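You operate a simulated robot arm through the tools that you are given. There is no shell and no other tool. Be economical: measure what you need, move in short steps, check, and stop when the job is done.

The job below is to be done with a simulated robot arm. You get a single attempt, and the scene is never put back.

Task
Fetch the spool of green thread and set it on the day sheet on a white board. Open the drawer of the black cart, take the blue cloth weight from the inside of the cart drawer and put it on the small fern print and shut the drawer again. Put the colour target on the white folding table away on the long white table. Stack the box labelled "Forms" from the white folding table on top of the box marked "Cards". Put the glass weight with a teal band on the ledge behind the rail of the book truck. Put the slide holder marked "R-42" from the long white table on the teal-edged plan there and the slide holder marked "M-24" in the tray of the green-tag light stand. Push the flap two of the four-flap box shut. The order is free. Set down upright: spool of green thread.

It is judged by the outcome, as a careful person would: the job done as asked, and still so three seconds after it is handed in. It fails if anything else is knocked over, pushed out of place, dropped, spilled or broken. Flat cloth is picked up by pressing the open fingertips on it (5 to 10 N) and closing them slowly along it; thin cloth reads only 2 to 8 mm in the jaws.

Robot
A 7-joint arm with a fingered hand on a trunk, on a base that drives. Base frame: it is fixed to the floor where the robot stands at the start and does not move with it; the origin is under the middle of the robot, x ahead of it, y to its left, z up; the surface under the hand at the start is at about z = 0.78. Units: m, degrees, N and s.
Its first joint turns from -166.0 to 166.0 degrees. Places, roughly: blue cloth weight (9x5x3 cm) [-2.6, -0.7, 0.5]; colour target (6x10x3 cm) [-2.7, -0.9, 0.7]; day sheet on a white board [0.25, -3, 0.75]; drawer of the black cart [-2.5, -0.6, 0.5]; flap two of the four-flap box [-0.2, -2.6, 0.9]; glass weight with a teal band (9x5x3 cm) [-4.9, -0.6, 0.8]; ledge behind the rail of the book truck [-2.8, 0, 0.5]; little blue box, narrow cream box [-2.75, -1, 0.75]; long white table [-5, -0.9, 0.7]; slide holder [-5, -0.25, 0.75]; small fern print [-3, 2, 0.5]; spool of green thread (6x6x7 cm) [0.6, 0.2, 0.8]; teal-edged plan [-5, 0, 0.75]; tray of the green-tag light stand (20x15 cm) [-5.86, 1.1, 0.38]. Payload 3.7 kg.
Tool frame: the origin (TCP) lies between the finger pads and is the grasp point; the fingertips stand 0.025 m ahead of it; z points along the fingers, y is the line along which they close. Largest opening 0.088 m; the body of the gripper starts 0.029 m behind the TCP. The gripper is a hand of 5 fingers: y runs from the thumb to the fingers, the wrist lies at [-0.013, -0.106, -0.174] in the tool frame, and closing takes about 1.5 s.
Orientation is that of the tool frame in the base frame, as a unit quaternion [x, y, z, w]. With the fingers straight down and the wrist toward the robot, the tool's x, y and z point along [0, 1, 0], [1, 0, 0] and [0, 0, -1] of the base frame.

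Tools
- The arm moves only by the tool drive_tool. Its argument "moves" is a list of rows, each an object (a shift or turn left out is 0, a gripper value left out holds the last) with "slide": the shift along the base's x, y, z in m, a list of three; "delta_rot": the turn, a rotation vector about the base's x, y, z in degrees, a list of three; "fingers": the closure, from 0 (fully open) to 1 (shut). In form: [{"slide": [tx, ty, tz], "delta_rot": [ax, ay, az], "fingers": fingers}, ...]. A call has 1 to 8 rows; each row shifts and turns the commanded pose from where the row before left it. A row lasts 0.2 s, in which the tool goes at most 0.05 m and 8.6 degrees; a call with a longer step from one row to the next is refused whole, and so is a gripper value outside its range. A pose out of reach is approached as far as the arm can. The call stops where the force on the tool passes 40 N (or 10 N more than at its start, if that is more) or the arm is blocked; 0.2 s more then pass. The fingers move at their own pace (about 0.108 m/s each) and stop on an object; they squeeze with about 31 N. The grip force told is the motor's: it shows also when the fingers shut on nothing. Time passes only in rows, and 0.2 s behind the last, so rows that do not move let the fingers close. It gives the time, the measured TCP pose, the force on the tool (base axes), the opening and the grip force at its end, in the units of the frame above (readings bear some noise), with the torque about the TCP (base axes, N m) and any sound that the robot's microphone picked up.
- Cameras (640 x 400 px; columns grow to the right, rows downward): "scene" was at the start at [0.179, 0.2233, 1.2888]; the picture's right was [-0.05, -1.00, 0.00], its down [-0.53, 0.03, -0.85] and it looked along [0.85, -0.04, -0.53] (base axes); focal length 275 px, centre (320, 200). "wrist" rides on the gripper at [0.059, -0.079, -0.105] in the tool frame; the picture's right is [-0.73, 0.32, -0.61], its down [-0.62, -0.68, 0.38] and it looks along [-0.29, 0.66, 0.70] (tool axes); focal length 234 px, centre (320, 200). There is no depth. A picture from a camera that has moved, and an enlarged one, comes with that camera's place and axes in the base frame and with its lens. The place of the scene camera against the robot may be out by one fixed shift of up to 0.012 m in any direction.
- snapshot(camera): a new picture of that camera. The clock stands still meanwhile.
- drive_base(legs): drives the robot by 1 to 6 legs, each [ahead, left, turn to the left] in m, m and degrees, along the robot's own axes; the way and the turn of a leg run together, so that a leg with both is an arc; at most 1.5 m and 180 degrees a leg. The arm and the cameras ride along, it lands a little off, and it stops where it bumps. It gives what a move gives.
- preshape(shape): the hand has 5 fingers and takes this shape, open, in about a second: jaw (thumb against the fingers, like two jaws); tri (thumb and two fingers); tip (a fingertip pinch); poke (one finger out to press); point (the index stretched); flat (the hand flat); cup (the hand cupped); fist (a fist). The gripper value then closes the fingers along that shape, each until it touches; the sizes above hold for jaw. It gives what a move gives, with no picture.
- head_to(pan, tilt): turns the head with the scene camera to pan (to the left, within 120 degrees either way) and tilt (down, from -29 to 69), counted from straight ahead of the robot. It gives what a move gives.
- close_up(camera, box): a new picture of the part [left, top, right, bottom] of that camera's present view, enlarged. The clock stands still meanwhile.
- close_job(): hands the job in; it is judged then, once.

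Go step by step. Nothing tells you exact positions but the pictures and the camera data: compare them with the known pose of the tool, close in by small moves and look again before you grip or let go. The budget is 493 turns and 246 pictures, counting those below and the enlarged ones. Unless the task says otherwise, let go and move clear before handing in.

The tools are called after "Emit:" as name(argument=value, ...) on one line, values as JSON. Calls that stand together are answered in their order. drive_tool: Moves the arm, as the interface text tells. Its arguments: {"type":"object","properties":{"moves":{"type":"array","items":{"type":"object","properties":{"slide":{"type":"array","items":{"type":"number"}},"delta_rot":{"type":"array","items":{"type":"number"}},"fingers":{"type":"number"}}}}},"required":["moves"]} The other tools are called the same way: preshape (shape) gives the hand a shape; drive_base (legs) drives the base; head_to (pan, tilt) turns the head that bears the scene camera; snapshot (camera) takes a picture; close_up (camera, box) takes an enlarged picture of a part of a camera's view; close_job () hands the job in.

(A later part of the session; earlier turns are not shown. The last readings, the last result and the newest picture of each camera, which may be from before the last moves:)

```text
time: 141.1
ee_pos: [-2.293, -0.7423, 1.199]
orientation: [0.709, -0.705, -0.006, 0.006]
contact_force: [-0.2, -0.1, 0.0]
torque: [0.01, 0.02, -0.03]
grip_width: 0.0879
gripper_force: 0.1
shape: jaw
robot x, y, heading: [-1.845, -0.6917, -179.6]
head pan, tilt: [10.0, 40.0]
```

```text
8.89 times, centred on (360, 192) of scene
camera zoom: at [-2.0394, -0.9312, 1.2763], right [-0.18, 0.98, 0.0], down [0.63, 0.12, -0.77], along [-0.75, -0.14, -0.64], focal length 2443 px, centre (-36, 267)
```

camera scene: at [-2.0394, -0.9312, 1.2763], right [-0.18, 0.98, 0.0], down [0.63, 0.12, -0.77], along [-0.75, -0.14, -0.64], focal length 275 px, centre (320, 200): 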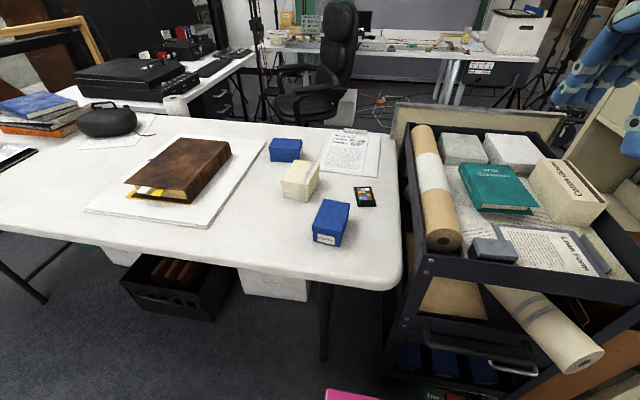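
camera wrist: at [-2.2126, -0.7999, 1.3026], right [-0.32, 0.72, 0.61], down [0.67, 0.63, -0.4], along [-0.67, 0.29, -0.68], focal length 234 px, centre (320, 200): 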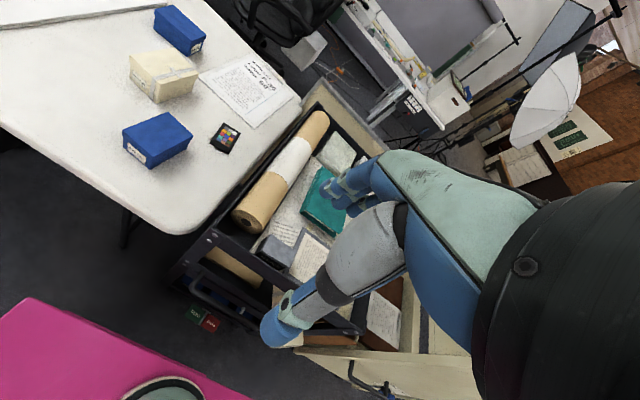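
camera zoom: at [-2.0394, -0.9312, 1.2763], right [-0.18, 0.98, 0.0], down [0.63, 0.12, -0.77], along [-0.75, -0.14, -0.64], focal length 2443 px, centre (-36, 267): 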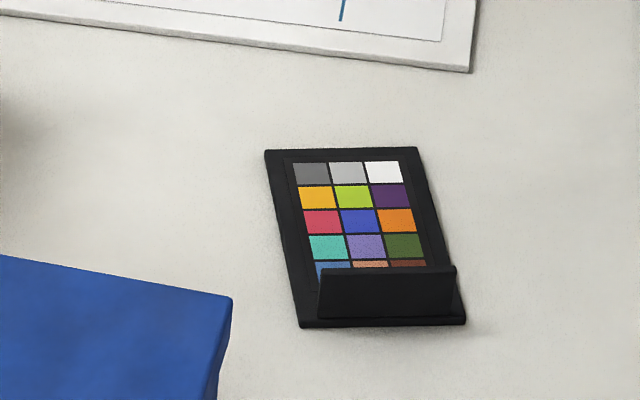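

"Cards" is confirmed at about (-2.84,-1.20), top z≈0.82. "Forms" is at (-2.523,-0.989), 10.5×7.2 cm, long side along x. I'll turn the hand to grip its width and move above it.

Emit:
drive_tool(moves=[{"delta_rot": [0, 0, 8.5], "slide": [-0.02, -0.02, 0]}, {"delta_rot": [0, 0, 8.5], "slide": [-0.02, -0.02, 0]}, {"delta_rot": [0, 0, 8.5], "slide": [-0.02, -0.03, 0]}, {"delta_rot": [0, 0, 8.5], "slide": [-0.02, -0.03, 0]}, {"delta_rot": [0, 0, 8.5], "slide": [-0.03, -0.03, 0]}, {"delta_rot": [0, 0, 8.5], "slide": [-0.03, -0.03, 0]}, {"delta_rot": [0, 0, 8.5], "slide": [-0.03, -0.03, 0]}, {"delta_rot": [0, 0, 8.5], "slide": [-0.03, -0.03, 0]}])

Emit:
drive_tool(moves=[{"delta_rot": [0, 0, 8.5], "slide": [-0.02, -0.02, -0.03]}, {"delta_rot": [0, 0, 8.5], "slide": [-0.01, -0.007, -0.04]}, {"slide": [0, 0, -0.045]}, {"slide": [0, 0, -0.045]}, {"slide": [0, 0, -0.045]}, {}])

Emit:
close_up(camera="scene", box=[250, 100, 420, 260])

Emit:
snapshot(camera="wrist")

```text
time: 142.9
ee_pos: [-2.4928, -0.9624, 1.1975]
orientation: [0.982, -0.186, -0.004, 0.01]
contact_force: [0.8, -0.1, -0.8]
torque: [0.02, 0.05, 0.03]
grip_width: 0.0879
gripper_force: 0.0
shape: jaw
robot x, y, heading: [-1.8478, -0.6938, -179.6]
head pan, tilt: [10.0, 40.0]
```

```text
time: 144.3
ee_pos: [-2.5208, -0.9891, 0.993]
orientation: [0.999, -0.041, 0.0, 0.009]
contact_force: [-0.2, -0.6, -0.8]
torque: [-0.02, 0.0, -0.03]
grip_width: 0.0878
gripper_force: 0.0
shape: jaw
robot x, y, heading: [-1.8479, -0.6943, -179.7]
head pan, tilt: [10.0, 40.0]
```

```text
2.50 times, centred on (335, 180) of scene
camera zoom: at [-2.0395, -0.9312, 1.2763], right [-0.18, 0.98, 0.0], down [0.63, 0.12, -0.77], along [-0.75, -0.14, -0.64], focal length 687 px, centre (282, 250)
```

zoom: 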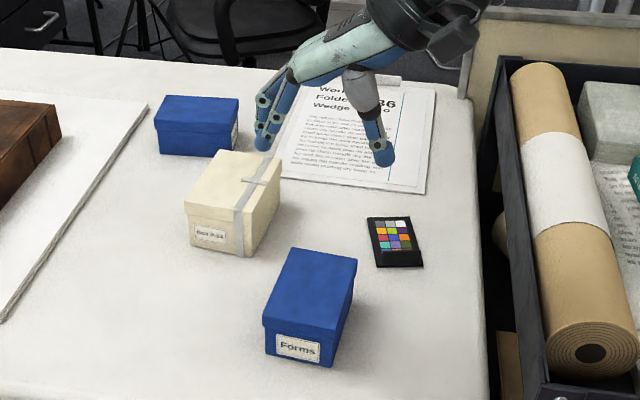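

```text
168 pictures are left
camera wrist: at [-2.4564, -0.913, 1.0963], right [-0.75, -0.25, 0.61], down [-0.57, 0.72, -0.4], along [-0.34, -0.64, -0.68], focal length 234 px, centre (320, 200)
```

wrist: 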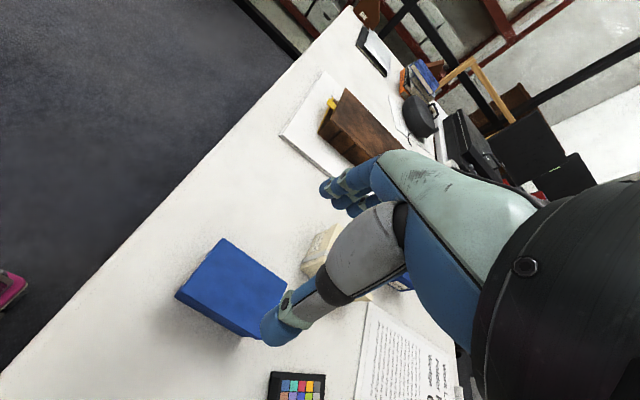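

Emit:
drive_tool(moves=[{"slide": [-0.004, 0.001, -0.045]}, {"slide": [0, 0, -0.045]}, {"slide": [0, 0, -0.035]}, {}])

Emit:
close_up(camera="scene", box=[280, 140, 400, 260])

Emit:
snapshot(camera="wrist")

```text
time: 145.3
ee_pos: [-2.5252, -0.9883, 0.869]
orientation: [0.999, -0.041, -0.001, 0.01]
contact_force: [-0.1, 0.5, 0.7]
torque: [0.03, -0.01, 0.01]
grip_width: 0.0879
gripper_force: 0.1
shape: jaw
robot x, y, heading: [-1.8467, -0.694, -179.7]
head pan, tilt: [10.0, 40.0]
```

```text
3.33 times, centred on (340, 200) of scene
camera zoom: at [-2.0395, -0.9312, 1.2763], right [-0.18, 0.98, 0.0], down [0.63, 0.12, -0.77], along [-0.75, -0.14, -0.64], focal length 916 px, centre (253, 200)
```

zoom: 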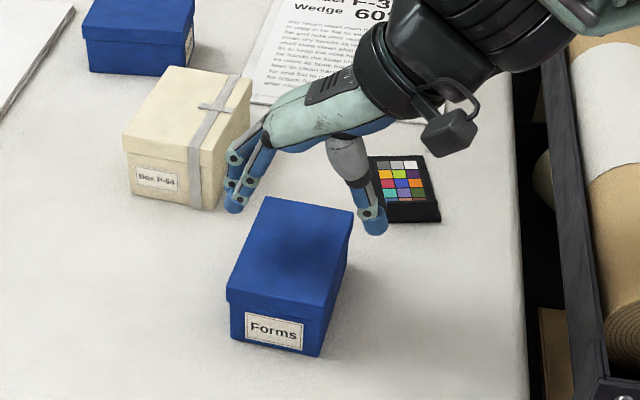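

```text
166 pictures are left
camera wrist: at [-2.4603, -0.9112, 0.9719], right [-0.75, -0.25, 0.61], down [-0.57, 0.72, -0.4], along [-0.34, -0.64, -0.68], focal length 234 px, centre (320, 200)
```

wrist: 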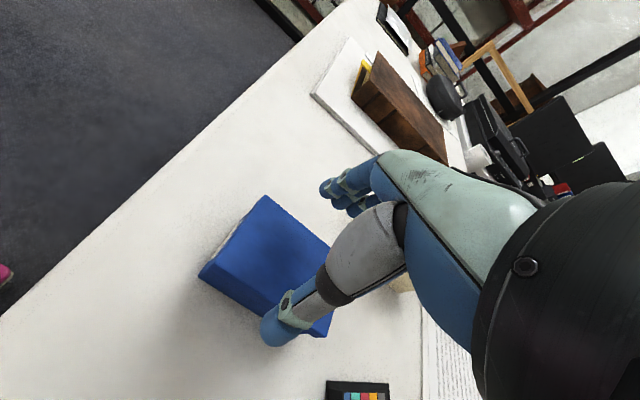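

Emit:
drive_tool(moves=[{"slide": [0, 0.003, -0.03]}, {"slide": [0, 0, -0.02]}, {"slide": [0, 0, -0.015]}, {}])

Emit:
close_up(camera="scene", box=[280, 140, 400, 260])

```text
time: 146.1
ee_pos: [-2.5278, -0.9904, 0.8151]
orientation: [0.999, -0.04, -0.005, 0.015]
contact_force: [2.9, -6.1, 30.1]
torque: [-1.8, 0.31, 0.26]
grip_width: 0.0881
gripper_force: 0.1
shape: jaw
robot x, y, heading: [-1.847, -0.6937, -179.7]
head pan, tilt: [10.0, 40.0]
stopped in row 3: the force on the tool passed its limit at 44 N (the readings are from after the stop); the commanded pose is now the measured one
```

```text
3.33 times, centred on (340, 200) of scene
camera zoom: at [-2.0386, -0.9311, 1.2765], right [-0.18, 0.98, 0.0], down [0.63, 0.12, -0.77], along [-0.75, -0.14, -0.64], focal length 916 px, centre (253, 200)
```

zoom: 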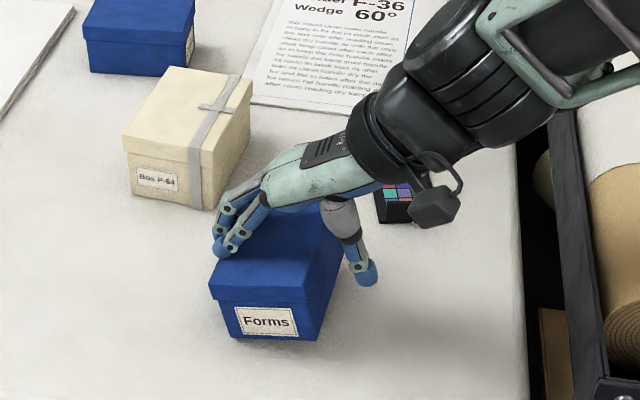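

The fingers hit the lid's left edge. I'll back up and re-measure.

Emit:
drive_tool(moves=[{"slide": [0, 0, 0.02]}, {"slide": [0, 0, 0.04]}, {"slide": [0, 0, 0.04]}, {}])

Emit:
close_up(camera="scene", box=[280, 140, 400, 260])

Emit:
close_up(camera="wrist", box=[150, 180, 390, 390])

```text
time: 147.1
ee_pos: [-2.5253, -0.9909, 0.9132]
orientation: [0.999, -0.04, -0.004, 0.012]
contact_force: [-0.7, 0.0, 1.2]
torque: [0.0, -0.03, -0.03]
grip_width: 0.088
gripper_force: 0.0
shape: jaw
robot x, y, heading: [-1.8453, -0.6926, -179.6]
head pan, tilt: [10.0, 40.0]
```

```text
3.33 times, centred on (340, 200) of scene
camera zoom: at [-2.0395, -0.9312, 1.2763], right [-0.18, 0.98, 0.0], down [0.63, 0.12, -0.77], along [-0.75, -0.14, -0.64], focal length 916 px, centre (253, 200)
```

zoom: 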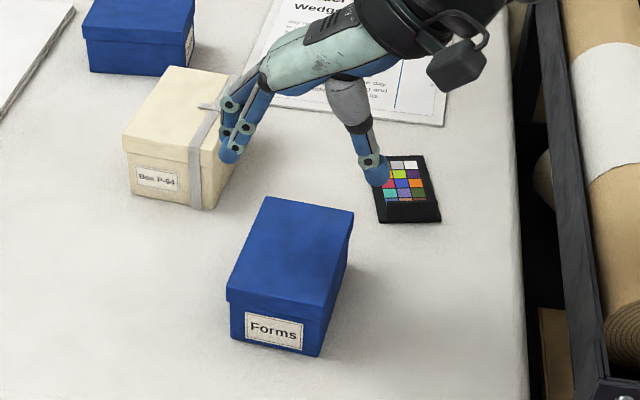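

```text
1.90 times, centred on (270, 285) of wrist
camera zoom: at [-2.4606, -0.9135, 1.0153], right [-0.75, -0.25, 0.62], down [-0.57, 0.72, -0.4], along [-0.35, -0.65, -0.68], focal length 446 px, centre (415, 38)
```

zoom: 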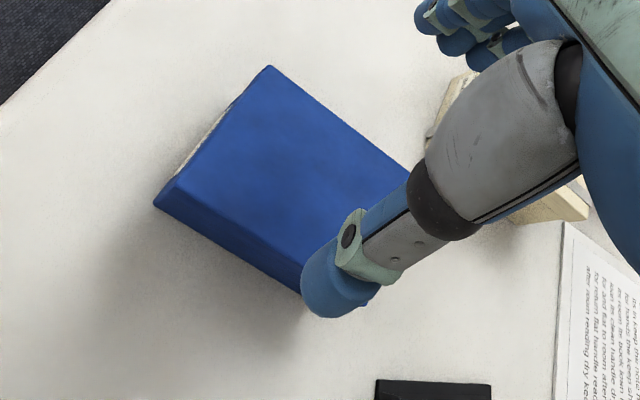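

The box is unmoved. The finger side sits nearer the TCP than the thumb side, so I'll shift 6 mm toward the fingers and retry gently.

Emit:
drive_tool(moves=[{"slide": [0, -0.005, -0.03]}, {"slide": [0, 0, -0.03]}, {"slide": [0, 0, -0.01]}, {"slide": [0, 0, -0.008]}, {}])

Emit:
close_up(camera="scene", box=[280, 140, 400, 260])

```text
time: 148.3
ee_pos: [-2.5284, -0.9941, 0.8334]
orientation: [0.999, -0.04, -0.003, 0.012]
contact_force: [-0.5, -0.3, -0.5]
torque: [-0.04, -0.02, -0.01]
grip_width: 0.0878
gripper_force: 0.0
shape: jaw
robot x, y, heading: [-1.8481, -0.6954, -179.6]
head pan, tilt: [10.0, 40.0]
```

```text
3.33 times, centred on (340, 200) of scene
camera zoom: at [-2.0394, -0.9313, 1.2763], right [-0.18, 0.98, 0.0], down [0.63, 0.12, -0.77], along [-0.75, -0.14, -0.64], focal length 916 px, centre (253, 200)
```

zoom: 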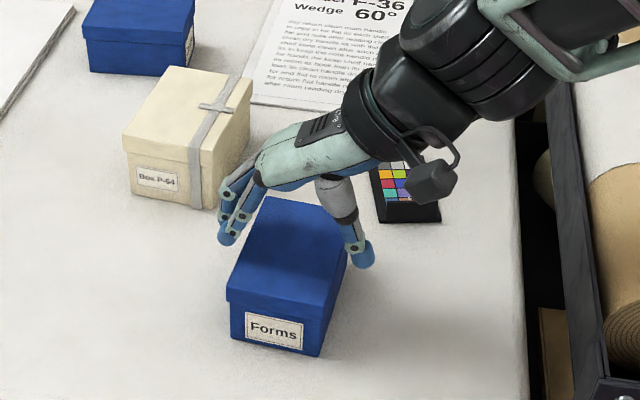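

Emit:
drive_tool(moves=[{"slide": [0, 0, -0.008]}, {"slide": [0, 0, -0.008]}, {"slide": [0, 0, -0.006]}, {}])

Emit:
close_up(camera="scene", box=[280, 140, 400, 260])

```text
time: 149.3
ee_pos: [-2.5287, -0.9939, 0.8116]
orientation: [0.999, -0.041, -0.004, 0.013]
contact_force: [-0.4, 0.6, -0.4]
torque: [-0.01, 0.0, -0.04]
grip_width: 0.088
gripper_force: 0.1
shape: jaw
robot x, y, heading: [-1.8471, -0.6915, -179.3]
head pan, tilt: [10.0, 40.0]
```

```text
3.33 times, centred on (340, 200) of scene
camera zoom: at [-2.0394, -0.9313, 1.2763], right [-0.18, 0.98, 0.0], down [0.63, 0.12, -0.77], along [-0.75, -0.14, -0.64], focal length 916 px, centre (253, 200)
```

zoom: 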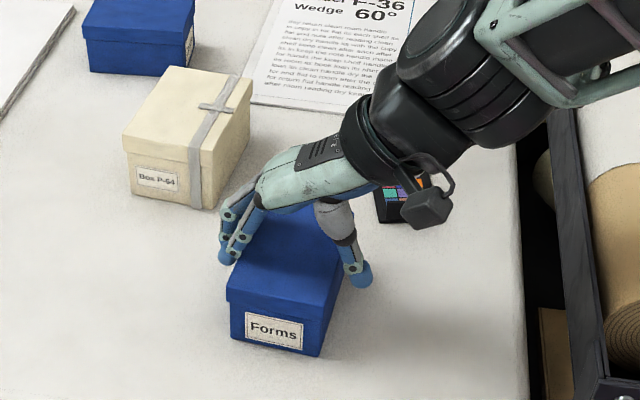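

Emit:
drive_tool(moves=[{"slide": [0, 0, -0.006]}, {"slide": [0, 0, -0.004]}, {"fingers": 0.2}, {"fingers": 0.4}, {"fingers": 0.6}, {"fingers": 0.8}, {"fingers": 1}, {}])

Emit:
drive_tool(moves=[{}, {}, {"slide": [0, 0, 0.02]}, {"slide": [0, 0, 0.03]}, {}])

Emit:
close_up(camera="scene", box=[260, 120, 400, 260])

```text
time: 151.1
ee_pos: [-2.5274, -0.9934, 0.8031]
orientation: [0.999, -0.041, -0.003, 0.012]
contact_force: [-0.1, 0.1, 0.0]
torque: [0.02, 0.1, 0.04]
grip_width: 0.0696
gripper_force: 31.0
shape: jaw
robot x, y, heading: [-1.8488, -0.6927, -179.6]
head pan, tilt: [10.0, 40.0]
```

```text
time: 152.3
ee_pos: [-2.5297, -0.9948, 0.8512]
orientation: [0.999, -0.04, -0.003, 0.011]
contact_force: [0.4, 0.6, -1.3]
torque: [0.0, -0.03, 0.04]
grip_width: 0.0698
gripper_force: 30.8
shape: jaw
robot x, y, heading: [-1.8446, -0.6922, -180.0]
head pan, tilt: [10.0, 40.0]
```

```text
2.86 times, centred on (330, 190) of scene
camera zoom: at [-2.0395, -0.9313, 1.2763], right [-0.18, 0.98, 0.0], down [0.63, 0.12, -0.77], along [-0.75, -0.14, -0.64], focal length 785 px, centre (291, 229)
```

zoom: 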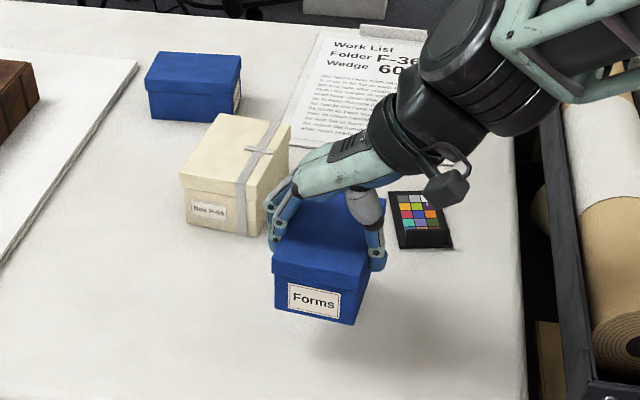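

Box lifted cleanly. I'll raise it, turn the wrist back toward the robot, and shift the base to reach "Cards".

Emit:
drive_tool(moves=[{"slide": [0, 0, 0.045]}, {"slide": [0, 0, 0.045]}, {"slide": [0.01, 0, 0.045]}, {"slide": [0.02, 0, 0.03], "delta_rot": [0, 0, -8.5]}, {"slide": [0.02, 0, 0.01], "delta_rot": [0, 0, -8.5]}, {"slide": [0.02, 0, 0], "delta_rot": [0, 0, -8.5]}, {"slide": [0.02, 0, 0], "delta_rot": [0, 0, -8.5]}, {"slide": [0.01, 0, 0], "delta_rot": [0, 0, -8.5]}])

Emit:
drive_tool(moves=[{"slide": [0.01, 0, 0], "delta_rot": [0, 0, -8.5]}, {"delta_rot": [0, 0, -8.5]}, {"delta_rot": [0, 0, -8.5]}, {"delta_rot": [0, 0, -8.5]}, {"delta_rot": [0, 0, -8.5]}, {}])

Emit:
drive_base(legs=[[0.05, 0.3, 0]])

Emit:
snapshot(camera="scene")

Emit:
snapshot(camera="wrist")

```text
time: 154.1
ee_pos: [-2.4279, -0.9933, 1.0283]
orientation: [0.916, -0.401, -0.007, 0.01]
contact_force: [-0.7, 0.2, -1.1]
torque: [0.0, -0.01, -0.01]
grip_width: 0.0696
gripper_force: 31.0
shape: jaw
robot x, y, heading: [-1.8482, -0.6913, -179.5]
head pan, tilt: [10.0, 40.0]
```

```text
time: 155.5
ee_pos: [-2.4177, -0.994, 1.0264]
orientation: [0.708, -0.706, -0.01, 0.007]
contact_force: [0.3, -0.1, -1.1]
torque: [0.01, 0.01, 0.01]
grip_width: 0.0699
gripper_force: 31.1
shape: jaw
robot x, y, heading: [-1.8467, -0.6965, -179.8]
head pan, tilt: [10.0, 40.0]
```

```text
time: 157.5
ee_pos: [-2.4698, -1.2874, 1.027]
orientation: [0.708, -0.706, -0.01, 0.006]
contact_force: [0.6, -0.2, -1.7]
torque: [-0.02, 0.03, -0.03]
grip_width: 0.0697
gripper_force: 31.0
shape: jaw
robot x, y, heading: [-1.8983, -0.99, -179.9]
head pan, tilt: [10.0, 40.0]
```

```text
159 pictures are left
camera scene: at [-2.0893, -1.2276, 1.2763], right [-0.17, 0.98, 0.0], down [0.63, 0.11, -0.77], along [-0.75, -0.13, -0.64], focal length 275 px, centre (320, 200)
```

scene: 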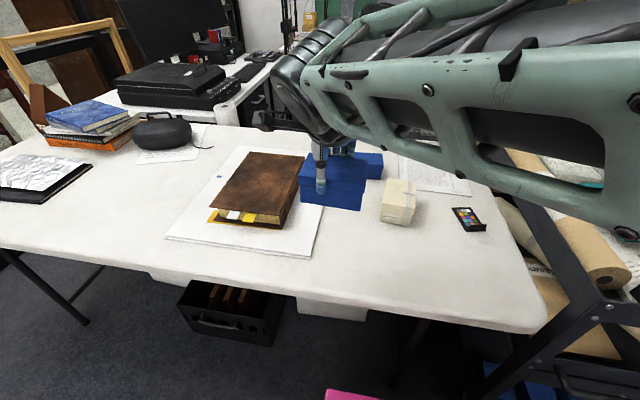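

```text
158 pictures are left
camera wrist: at [-2.3875, -1.3468, 1.1293], right [-0.31, 0.72, 0.62], down [0.67, 0.63, -0.4], along [-0.67, 0.29, -0.68], focal length 234 px, centre (320, 200)
```

wrist: 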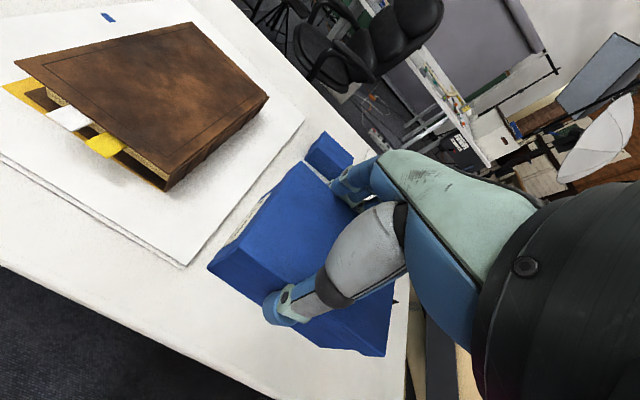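

Emit:
drive_tool(moves=[{"slide": [-0.045, 0.02, 0]}, {"slide": [-0.045, 0.02, 0]}, {"slide": [-0.045, 0.02, 0]}, {"slide": [-0.045, 0.02, 0]}, {}])

Emit:
close_up(camera="scene", box=[260, 80, 460, 230])

Emit:
snapshot(camera="wrist")

```text
time: 158.7
ee_pos: [-2.6473, -1.2077, 1.0251]
orientation: [0.708, -0.706, -0.011, 0.007]
contact_force: [-0.4, 0.0, -1.5]
torque: [-0.07, 0.0, -0.01]
grip_width: 0.0696
gripper_force: 30.9
shape: jaw
robot x, y, heading: [-1.8959, -0.9909, -179.8]
head pan, tilt: [10.0, 40.0]
```

```text
2.67 times, centred on (360, 155) of scene
camera zoom: at [-2.0892, -1.2274, 1.2763], right [-0.18, 0.98, 0.0], down [0.63, 0.11, -0.77], along [-0.75, -0.13, -0.64], focal length 733 px, centre (213, 320)
```

zoom: 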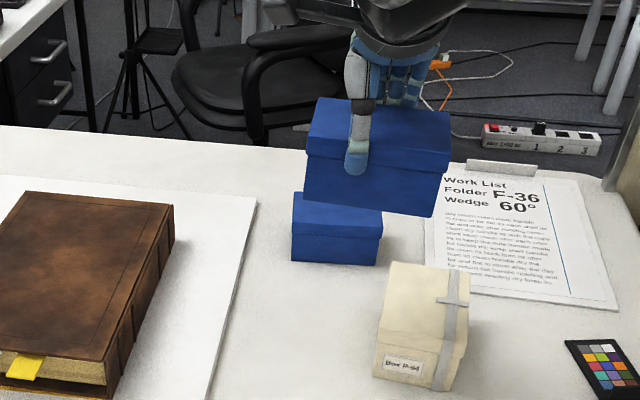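

```text
156 pictures are left
camera wrist: at [-2.5659, -1.2668, 1.1283], right [-0.31, 0.72, 0.62], down [0.67, 0.63, -0.4], along [-0.68, 0.29, -0.68], focal length 234 px, centre (320, 200)
```

wrist: 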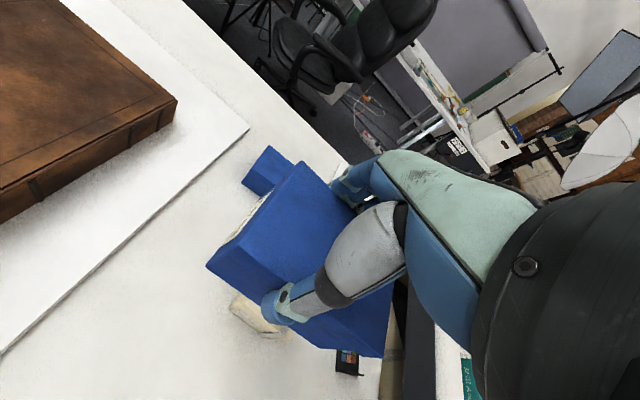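

Emit:
drive_tool(moves=[{"slide": [-0.045, 0.001, 0]}, {"slide": [-0.045, 0.001, 0]}, {"slide": [-0.045, 0.001, 0]}, {"slide": [-0.045, 0.001, -0.01]}, {"slide": [-0.023, 0, -0.02]}, {}])

Emit:
close_up(camera="scene", box=[260, 80, 460, 230])

Emit:
close_up(camera="wrist", box=[160, 100, 420, 380])

```text
time: 160.1
ee_pos: [-2.8526, -1.2022, 0.9956]
orientation: [-0.707, 0.707, 0.01, -0.007]
contact_force: [0.3, 0.7, -1.1]
torque: [0.01, -0.03, -0.01]
grip_width: 0.0695
gripper_force: 30.8
shape: jaw
robot x, y, heading: [-1.8935, -0.9898, -179.9]
head pan, tilt: [10.0, 40.0]
```

```text
2.67 times, centred on (360, 155) of scene
camera zoom: at [-2.0894, -1.2275, 1.2763], right [-0.17, 0.98, 0.0], down [0.63, 0.11, -0.77], along [-0.75, -0.13, -0.64], focal length 733 px, centre (213, 320)
```

zoom: 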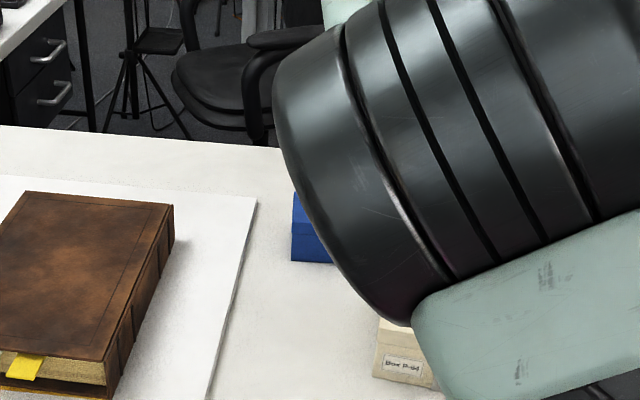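

```text
1.43 times, centred on (290, 240) of wrist
camera zoom: at [-2.7718, -1.2605, 1.0979], right [-0.31, 0.72, 0.62], down [0.67, 0.63, -0.4], along [-0.67, 0.29, -0.68], focal length 334 px, centre (363, 143)
```

zoom: 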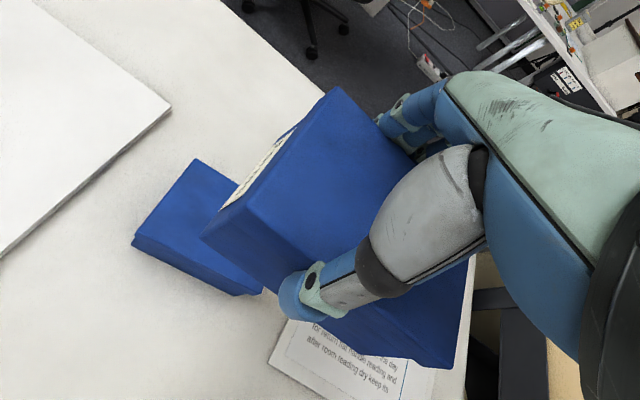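

I can reach, but need about (-0.038,-0.02) more to be centred. I'll lift slightly and nudge the base ahead and left instead of overstretching.

Emit:
drive_base(legs=[[0.05, 0.02, 0]])

Emit:
close_up(camera="wrist", box=[160, 100, 420, 380])

```text
time: 161.1
ee_pos: [-2.9023, -1.2209, 0.9952]
orientation: [0.707, -0.707, -0.011, 0.007]
contact_force: [0.5, 0.2, -0.7]
torque: [-0.01, -0.03, -0.01]
grip_width: 0.0694
gripper_force: 31.0
shape: jaw
robot x, y, heading: [-1.9498, -1.0138, -179.8]
head pan, tilt: [10.0, 40.0]
```

```text
1.43 times, centred on (290, 240) of wrist
camera zoom: at [-2.8214, -1.28, 1.098], right [-0.31, 0.72, 0.62], down [0.67, 0.63, -0.4], along [-0.67, 0.29, -0.68], focal length 334 px, centre (363, 143)
```

zoom: 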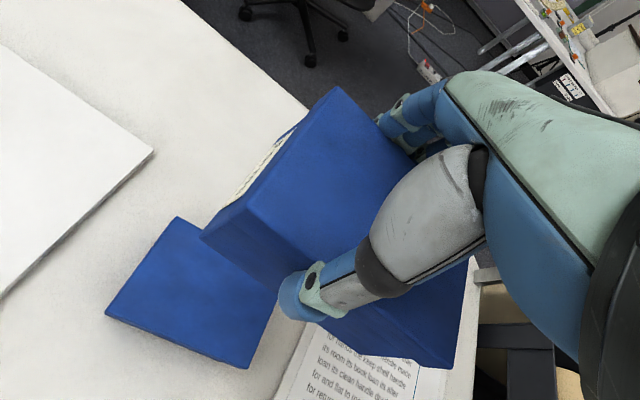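

Emit:
drive_tool(moves=[{"slide": [0.004, -0.006, -0.03], "delta_rot": [0, 0, 5]}, {"slide": [0, 0, -0.04]}, {"slide": [0, 0, -0.03]}, {}])

Emit:
snapshot(camera="wrist")

Emit:
snapshot(camera="scene")

```text
time: 162.1
ee_pos: [-2.9009, -1.2261, 0.8952]
orientation: [0.737, -0.676, -0.01, 0.008]
contact_force: [0.3, 0.2, -1.3]
torque: [0.0, -0.02, 0.01]
grip_width: 0.0694
gripper_force: 30.9
shape: jaw
robot x, y, heading: [-1.9426, -1.0074, -180.1]
head pan, tilt: [10.0, 40.0]
```

```text
152 pictures are left
camera wrist: at [-2.8147, -1.2785, 0.9972], right [-0.37, 0.69, 0.62], down [0.61, 0.68, -0.4], along [-0.7, 0.23, -0.68], focal length 234 px, centre (320, 200)
```

wrist: 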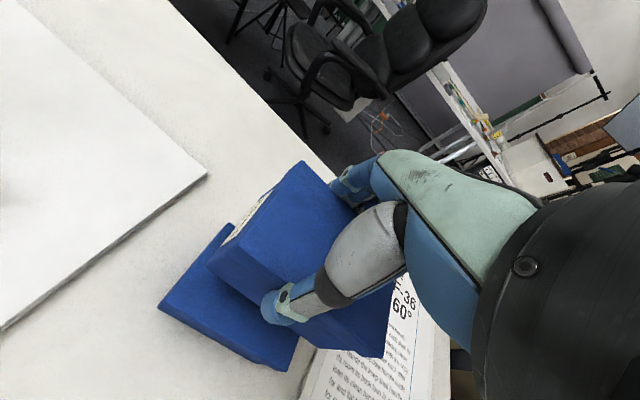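

```text
151 pictures are left
camera scene: at [-2.1392, -1.2474, 1.2763], right [-0.17, 0.98, 0.0], down [0.63, 0.11, -0.77], along [-0.75, -0.13, -0.64], focal length 275 px, centre (320, 200)
```

scene: 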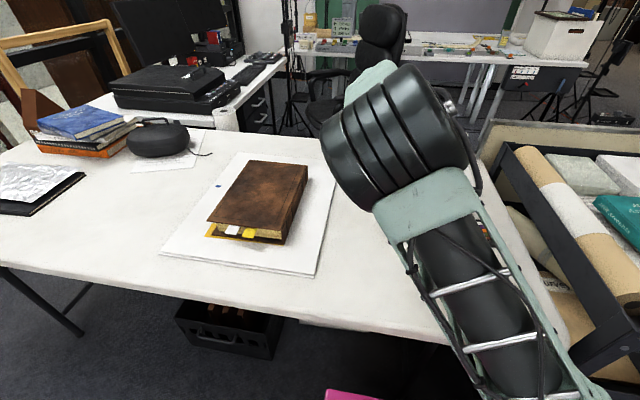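

Held box and "Cards" edges now line up within a few millimetres. Lowering to contact.

Emit:
drive_tool(moves=[{"slide": [0.004, 0, -0.015]}, {"slide": [0, 0, -0.01]}, {"slide": [0, 0, -0.004]}, {"slide": [0, 0, -0.003]}, {}])

Emit:
drive_tool(moves=[{"slide": [0, 0, -0.002]}, {"slide": [0, 0, -0.002]}, {}])

Emit:
snapshot(camera="wrist")

```text
time: 163.3
ee_pos: [-2.8951, -1.227, 0.8644]
orientation: [0.737, -0.676, -0.01, 0.007]
contact_force: [-0.2, 1.1, -1.0]
torque: [-0.01, -0.02, 0.0]
grip_width: 0.0693
gripper_force: 31.2
shape: jaw
robot x, y, heading: [-1.9427, -1.0113, -180.2]
head pan, tilt: [10.0, 40.0]
```

```text
time: 164.1
ee_pos: [-2.8959, -1.2285, 0.8613]
orientation: [0.737, -0.676, -0.011, 0.008]
contact_force: [0.3, -2.2, 13.3]
torque: [0.16, -0.04, -0.03]
grip_width: 0.069
gripper_force: 30.9
shape: jaw
robot x, y, heading: [-1.9429, -1.0097, -179.8]
head pan, tilt: [10.0, 40.0]
```

```text
150 pictures are left
camera wrist: at [-2.8096, -1.2787, 0.9633], right [-0.37, 0.69, 0.62], down [0.61, 0.68, -0.4], along [-0.7, 0.23, -0.68], focal length 234 px, centre (320, 200)
```

wrist: 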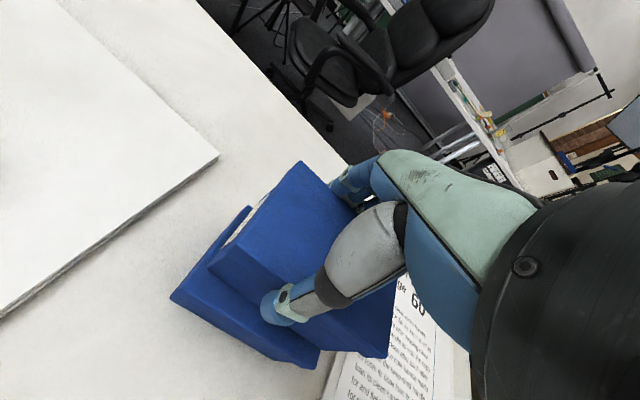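

Emit:
close_up(camera="wrist", box=[150, 180, 350, 380])

```text
2.00 times, centred on (250, 280) of wrist
camera zoom: at [-2.8096, -1.2787, 0.9633], right [-0.37, 0.69, 0.62], down [0.61, 0.68, -0.4], along [-0.7, 0.23, -0.68], focal length 468 px, centre (460, 40)
```

zoom: 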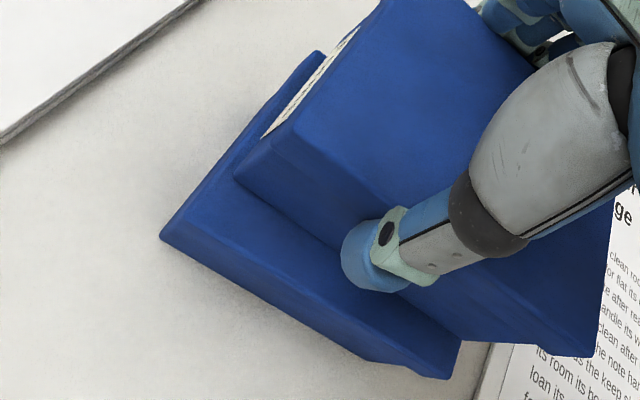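

The held box sits ~15 mm too far (-x). I'll lift slightly, correct, and set it again.

Emit:
drive_tool(moves=[{"slide": [0, 0, 0.008]}, {"slide": [0.014, -0.004, 0]}, {"slide": [0, 0, -0.005]}, {"slide": [0, 0, -0.004]}, {}])

Emit:
close_up(camera="wrist", box=[150, 180, 350, 380])

```text
time: 165.3
ee_pos: [-2.8807, -1.2306, 0.8611]
orientation: [0.737, -0.676, -0.012, 0.009]
contact_force: [-1.8, -2.2, 17.3]
torque: [0.13, -0.06, 0.01]
grip_width: 0.069
gripper_force: 30.8
shape: jaw
robot x, y, heading: [-1.946, -1.0117, -179.9]
head pan, tilt: [10.0, 40.0]
```

```text
2.00 times, centred on (250, 280) of wrist
camera zoom: at [-2.7946, -1.2815, 0.963], right [-0.37, 0.69, 0.62], down [0.61, 0.68, -0.4], along [-0.7, 0.23, -0.68], focal length 468 px, centre (460, 40)
```

zoom: 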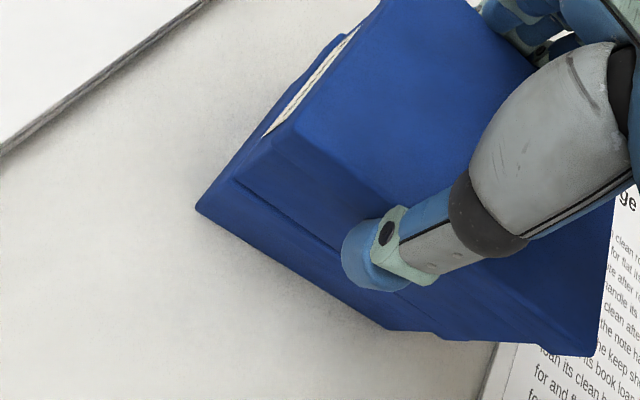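

Nicely aligned. Releasing now.

Emit:
drive_tool(moves=[{"fingers": 0.7}, {"fingers": 0.4}, {"fingers": 0.2}, {"fingers": 0}, {}, {}, {"slide": [0, 0, 0.01]}, {"slide": [0, 0, 0.02]}])

Emit:
close_up(camera="wrist", box=[150, 180, 350, 380])

```text
time: 167.1
ee_pos: [-2.8795, -1.2304, 0.8888]
orientation: [0.737, -0.675, -0.01, 0.007]
contact_force: [0.5, 0.0, -0.5]
torque: [-0.02, -0.02, 0.03]
grip_width: 0.0879
gripper_force: 0.0
shape: jaw
robot x, y, heading: [-1.9456, -1.0116, -180.2]
head pan, tilt: [10.0, 40.0]
```

```text
2.00 times, centred on (250, 280) of wrist
camera zoom: at [-2.7945, -1.2825, 0.9924], right [-0.37, 0.69, 0.62], down [0.61, 0.68, -0.4], along [-0.7, 0.23, -0.68], focal length 468 px, centre (460, 40)
```

zoom: 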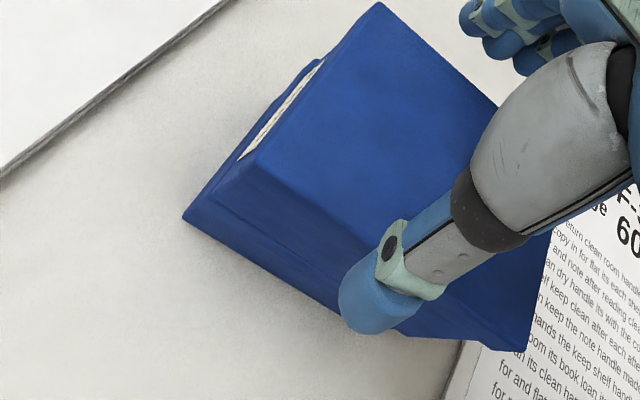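

Stacked well. I'll rise clear and look at the colour target next.

Emit:
drive_tool(moves=[{"slide": [0, 0, 0.04]}, {"slide": [0, 0, 0.045]}, {"slide": [0, 0, 0.045]}, {"slide": [0.03, 0.03, 0.02]}, {"slide": [0.03, 0.04, 0]}, {"slide": [0.03, 0.04, 0]}, {"slide": [0.02, 0.045, 0]}])

Emit:
drive_tool(moves=[{"slide": [0.02, 0.045, 0]}, {"slide": [0.02, 0.045, 0]}, {"slide": [0, 0.045, 0], "delta_rot": [0, 0, -5]}, {}])

Emit:
snapshot(camera="scene")

Emit:
snapshot(camera="wrist")

```text
time: 168.7
ee_pos: [-2.7679, -1.0829, 1.0387]
orientation: [0.738, -0.675, -0.01, 0.006]
contact_force: [0.5, 0.4, -0.1]
torque: [0.01, 0.0, -0.01]
grip_width: 0.0879
gripper_force: 0.2
shape: jaw
robot x, y, heading: [-1.9442, -1.0105, -179.9]
head pan, tilt: [10.0, 40.0]
```

```text
time: 169.7
ee_pos: [-2.729, -0.9389, 1.0372]
orientation: [0.707, -0.707, -0.011, 0.007]
contact_force: [-0.8, 0.5, 0.0]
torque: [0.01, 0.0, 0.0]
grip_width: 0.0881
gripper_force: 0.0
shape: jaw
robot x, y, heading: [-1.9433, -1.0098, -180.1]
head pan, tilt: [10.0, 40.0]
```

```text
146 pictures are left
camera scene: at [-2.1392, -1.2473, 1.2763], right [-0.17, 0.98, 0.0], down [0.63, 0.11, -0.77], along [-0.75, -0.13, -0.64], focal length 275 px, centre (320, 200)
```

scene: 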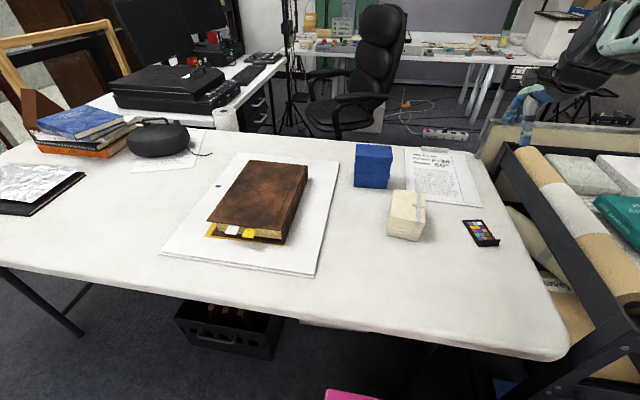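

```text
145 pictures are left
camera wrist: at [-2.6481, -0.998, 1.1393], right [-0.31, 0.72, 0.62], down [0.67, 0.63, -0.4], along [-0.67, 0.29, -0.68], focal length 234 px, centre (320, 200)
```

wrist: 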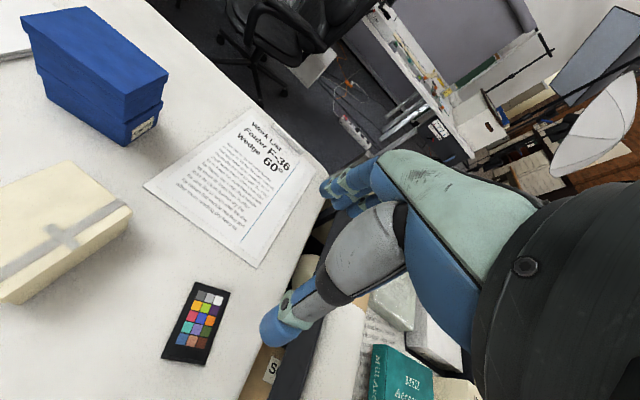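

Emit:
close_up(camera="wrist", box=[150, 270, 250, 375])

Emit:
close_up(camera="scene", box=[440, 200, 520, 260])

```text
3.81 times, centred on (200, 322) of wrist
camera zoom: at [-2.6481, -0.998, 1.1393], right [-0.31, 0.72, 0.62], down [0.67, 0.63, -0.4], along [-0.67, 0.29, -0.68], focal length 892 px, centre (777, -267)
```

zoom: 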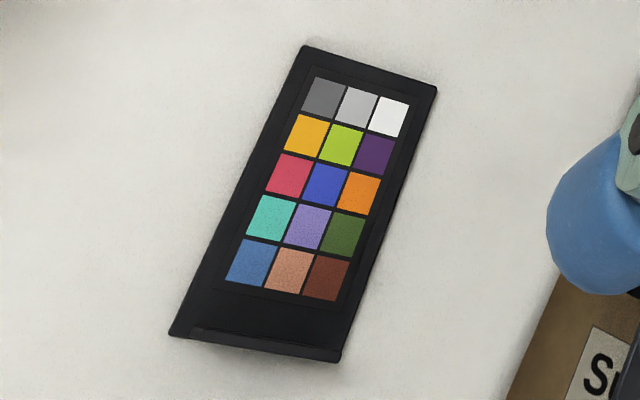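

```text
6.67 times, centred on (480, 230) of scene
camera zoom: at [-2.1392, -1.2473, 1.2763], right [-0.17, 0.98, 0.0], down [0.63, 0.11, -0.77], along [-0.75, -0.13, -0.64], focal length 1832 px, centre (-747, 0)
```

zoom: 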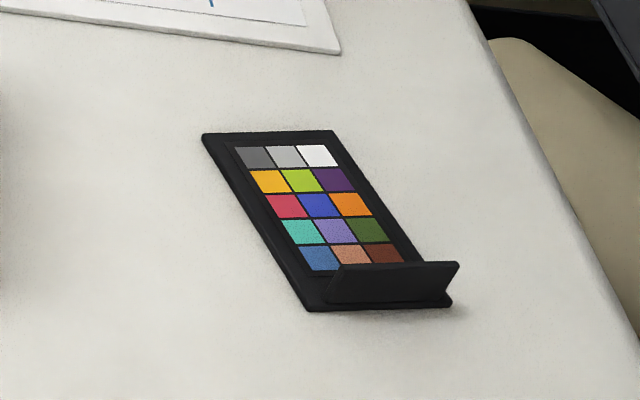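

The target has a thin upright ledge at its near end, (-2.658,-0.913), good to grip. I'll align the hand with it (13° turn) and lower over it.

Emit:
drive_tool(moves=[{"slide": [0.03, 0.01, -0.02], "delta_rot": [0, 0, 6.5]}, {"slide": [0.03, 0.01, -0.03], "delta_rot": [0, 0, 6.5]}, {"slide": [0.011, 0.006, -0.04]}, {"slide": [0, 0, -0.045]}, {"slide": [0, 0, -0.042]}, {}])

Emit:
snapshot(camera="wrist")

Emit:
close_up(camera="scene", box=[420, 160, 560, 280])

```text
time: 171.1
ee_pos: [-2.6588, -0.9166, 0.8648]
orientation: [0.783, -0.623, -0.009, 0.009]
contact_force: [0.6, -0.3, 1.1]
torque: [-0.01, 0.04, -0.03]
grip_width: 0.0879
gripper_force: 0.0
shape: jaw
robot x, y, heading: [-1.9464, -1.0121, -180.2]
head pan, tilt: [10.0, 40.0]
```

```text
142 pictures are left
camera wrist: at [-2.5673, -0.9564, 0.9673], right [-0.46, 0.64, 0.62], down [0.51, 0.76, -0.4], along [-0.72, 0.13, -0.68], focal length 234 px, centre (320, 200)
```

wrist: 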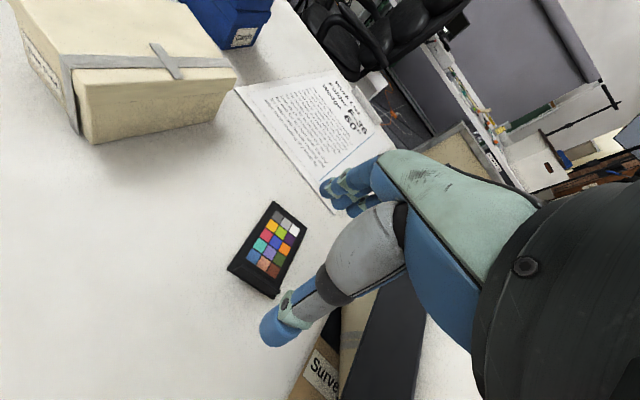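

```text
3.33 times, centred on (490, 220) of scene
camera zoom: at [-2.1391, -1.2473, 1.2763], right [-0.17, 0.98, 0.0], down [0.63, 0.11, -0.77], along [-0.75, -0.13, -0.64], focal length 916 px, centre (-247, 133)
```

zoom: 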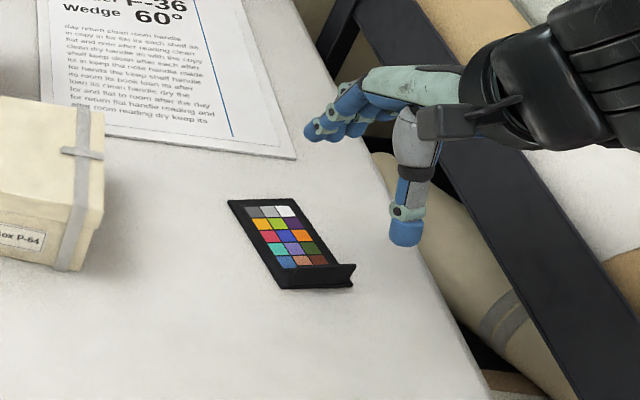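

Emit:
close_up(camera="wrist", box=[210, 190, 330, 310])

```text
3.33 times, centred on (270, 250) of wrist
camera zoom: at [-2.5673, -0.9564, 0.9673], right [-0.46, 0.64, 0.62], down [0.51, 0.76, -0.4], along [-0.72, 0.13, -0.68], focal length 781 px, centre (487, 33)
```

zoom: 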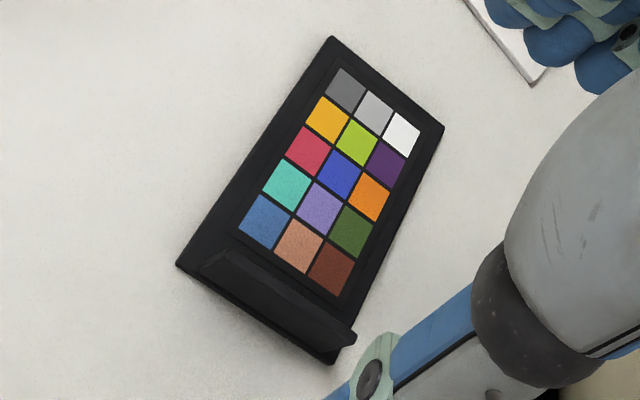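

Emit:
drive_tool(moves=[{"slide": [0.006, 0.002, -0.03]}, {"slide": [0, 0, -0.02]}, {"slide": [0, 0, -0.009]}, {"slide": [0, 0, -0.004]}, {}])

Emit:
close_up(camera="scene", box=[420, 160, 560, 280])

Emit:
snapshot(camera="wrist")

```text
time: 172.3
ee_pos: [-2.6521, -0.9129, 0.7994]
orientation: [0.782, -0.623, -0.01, 0.008]
contact_force: [0.2, 0.1, -0.6]
torque: [-0.03, 0.0, -0.01]
grip_width: 0.088
gripper_force: 0.1
shape: jaw
robot x, y, heading: [-1.9438, -1.009, -180.2]
head pan, tilt: [10.0, 40.0]
```

```text
3.33 times, centred on (490, 220) of scene
camera zoom: at [-2.1391, -1.2473, 1.2763], right [-0.17, 0.98, 0.0], down [0.63, 0.11, -0.77], along [-0.75, -0.13, -0.64], focal length 916 px, centre (-247, 133)
```

zoom: 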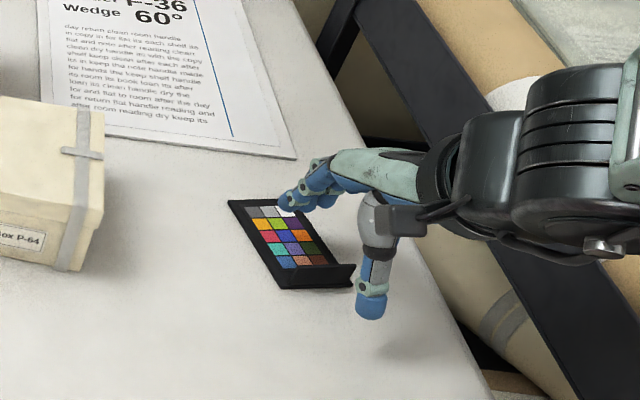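

```text
138 pictures are left
camera wrist: at [-2.5613, -0.9528, 0.9014], right [-0.46, 0.64, 0.62], down [0.51, 0.76, -0.4], along [-0.72, 0.13, -0.68], focal length 234 px, centre (320, 200)
```

wrist: 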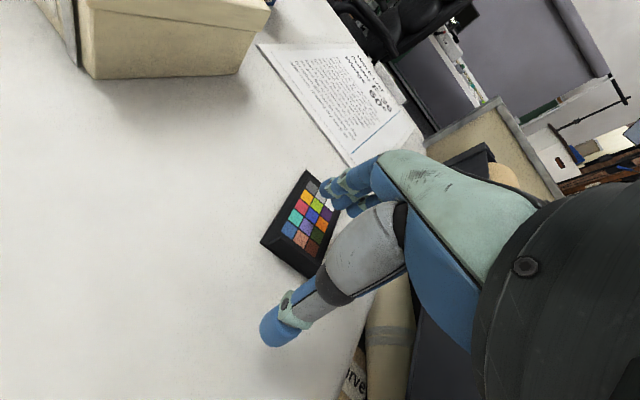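

The ledge is about 1 cm toward the thumb side. I'll nudge and close.

Emit:
drive_tool(moves=[{"slide": [0.01, -0.006, 0]}, {}, {"fingers": 0.3}, {"fingers": 0.5}, {"fingers": 0.7}, {"fingers": 0.85}, {"fingers": 1}, {}])

Emit:
drive_tool(moves=[{}, {}, {}])

Emit:
close_up(camera="scene", box=[420, 160, 560, 280])

Emit:
close_up(camera="wrist", box=[220, 140, 380, 360])

```text
time: 174.1
ee_pos: [-2.6435, -0.9196, 0.7995]
orientation: [0.783, -0.622, -0.01, 0.008]
contact_force: [-0.2, 0.0, 0.4]
torque: [-0.02, -0.03, 0.01]
grip_width: 0.0
gripper_force: 31.3
shape: jaw
robot x, y, heading: [-1.9459, -1.008, -180.0]
head pan, tilt: [10.0, 40.0]
```

```text
time: 174.9
ee_pos: [-2.644, -0.9206, 0.8001]
orientation: [0.783, -0.622, -0.01, 0.008]
contact_force: [0.4, -0.9, -0.4]
torque: [0.01, 0.0, -0.03]
grip_width: 0.0
gripper_force: 31.0
shape: jaw
robot x, y, heading: [-1.9434, -1.0097, -179.9]
head pan, tilt: [10.0, 40.0]
```

```text
3.33 times, centred on (490, 220) of scene
camera zoom: at [-2.1391, -1.2473, 1.2763], right [-0.17, 0.98, 0.0], down [0.63, 0.11, -0.77], along [-0.75, -0.13, -0.64], focal length 916 px, centre (-247, 133)
```

zoom: 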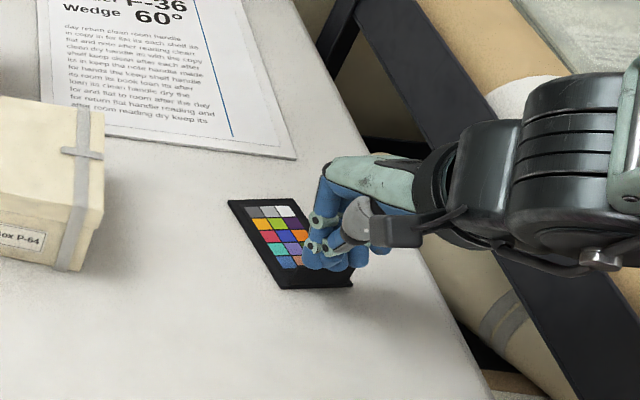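

```text
1.82 times, centred on (300, 250) of wrist
camera zoom: at [-2.5515, -0.9588, 0.902], right [-0.46, 0.64, 0.62], down [0.51, 0.76, -0.4], along [-0.72, 0.13, -0.68], focal length 426 px, centre (356, 109)
```

zoom: 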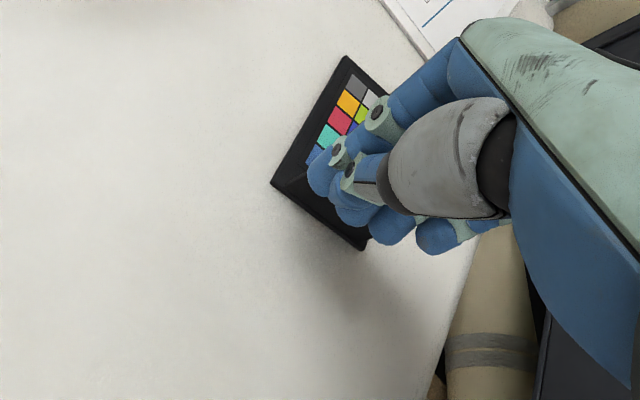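

It closed on nothing: the thumb passed beside the ledge. I'll rise, open, and re-measure against the closed fingertips.

Emit:
drive_tool(moves=[{"slide": [0, 0, 0.03]}, {"slide": [0, 0, 0.03]}, {}])

Emit:
close_up(camera="scene", box=[420, 160, 560, 280])

Emit:
close_up(camera="wrist", box=[220, 140, 380, 360])

```text
time: 175.7
ee_pos: [-2.6433, -0.9181, 0.863]
orientation: [0.782, -0.623, -0.01, 0.008]
contact_force: [-0.2, 0.5, -0.7]
torque: [0.01, 0.02, 0.0]
grip_width: 0.0001
gripper_force: 30.8
shape: jaw
robot x, y, heading: [-1.9464, -1.0098, -180.2]
head pan, tilt: [10.0, 40.0]
```

```text
3.33 times, centred on (490, 220) of scene
camera zoom: at [-2.1391, -1.2473, 1.2763], right [-0.17, 0.98, 0.0], down [0.63, 0.11, -0.77], along [-0.75, -0.13, -0.64], focal length 916 px, centre (-247, 133)
```

zoom: 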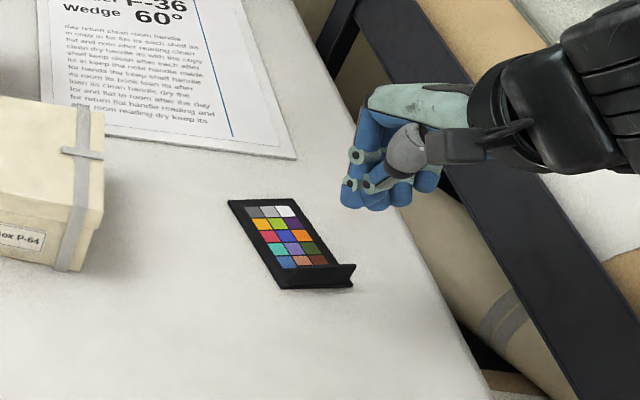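

```text
1.82 times, centred on (300, 250) of wrist
camera zoom: at [-2.5508, -0.9569, 0.9647], right [-0.46, 0.64, 0.62], down [0.51, 0.76, -0.4], along [-0.72, 0.13, -0.68], focal length 426 px, centre (356, 109)
```

zoom: 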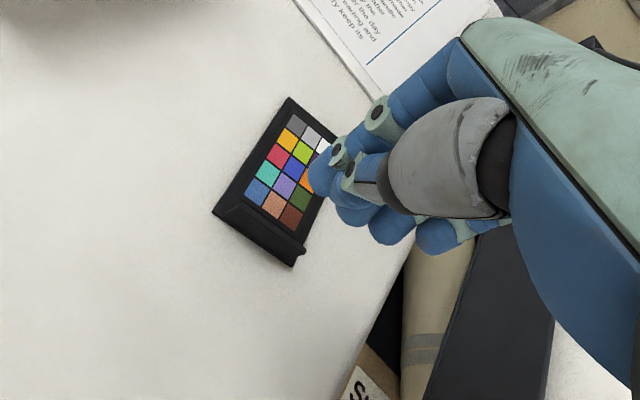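

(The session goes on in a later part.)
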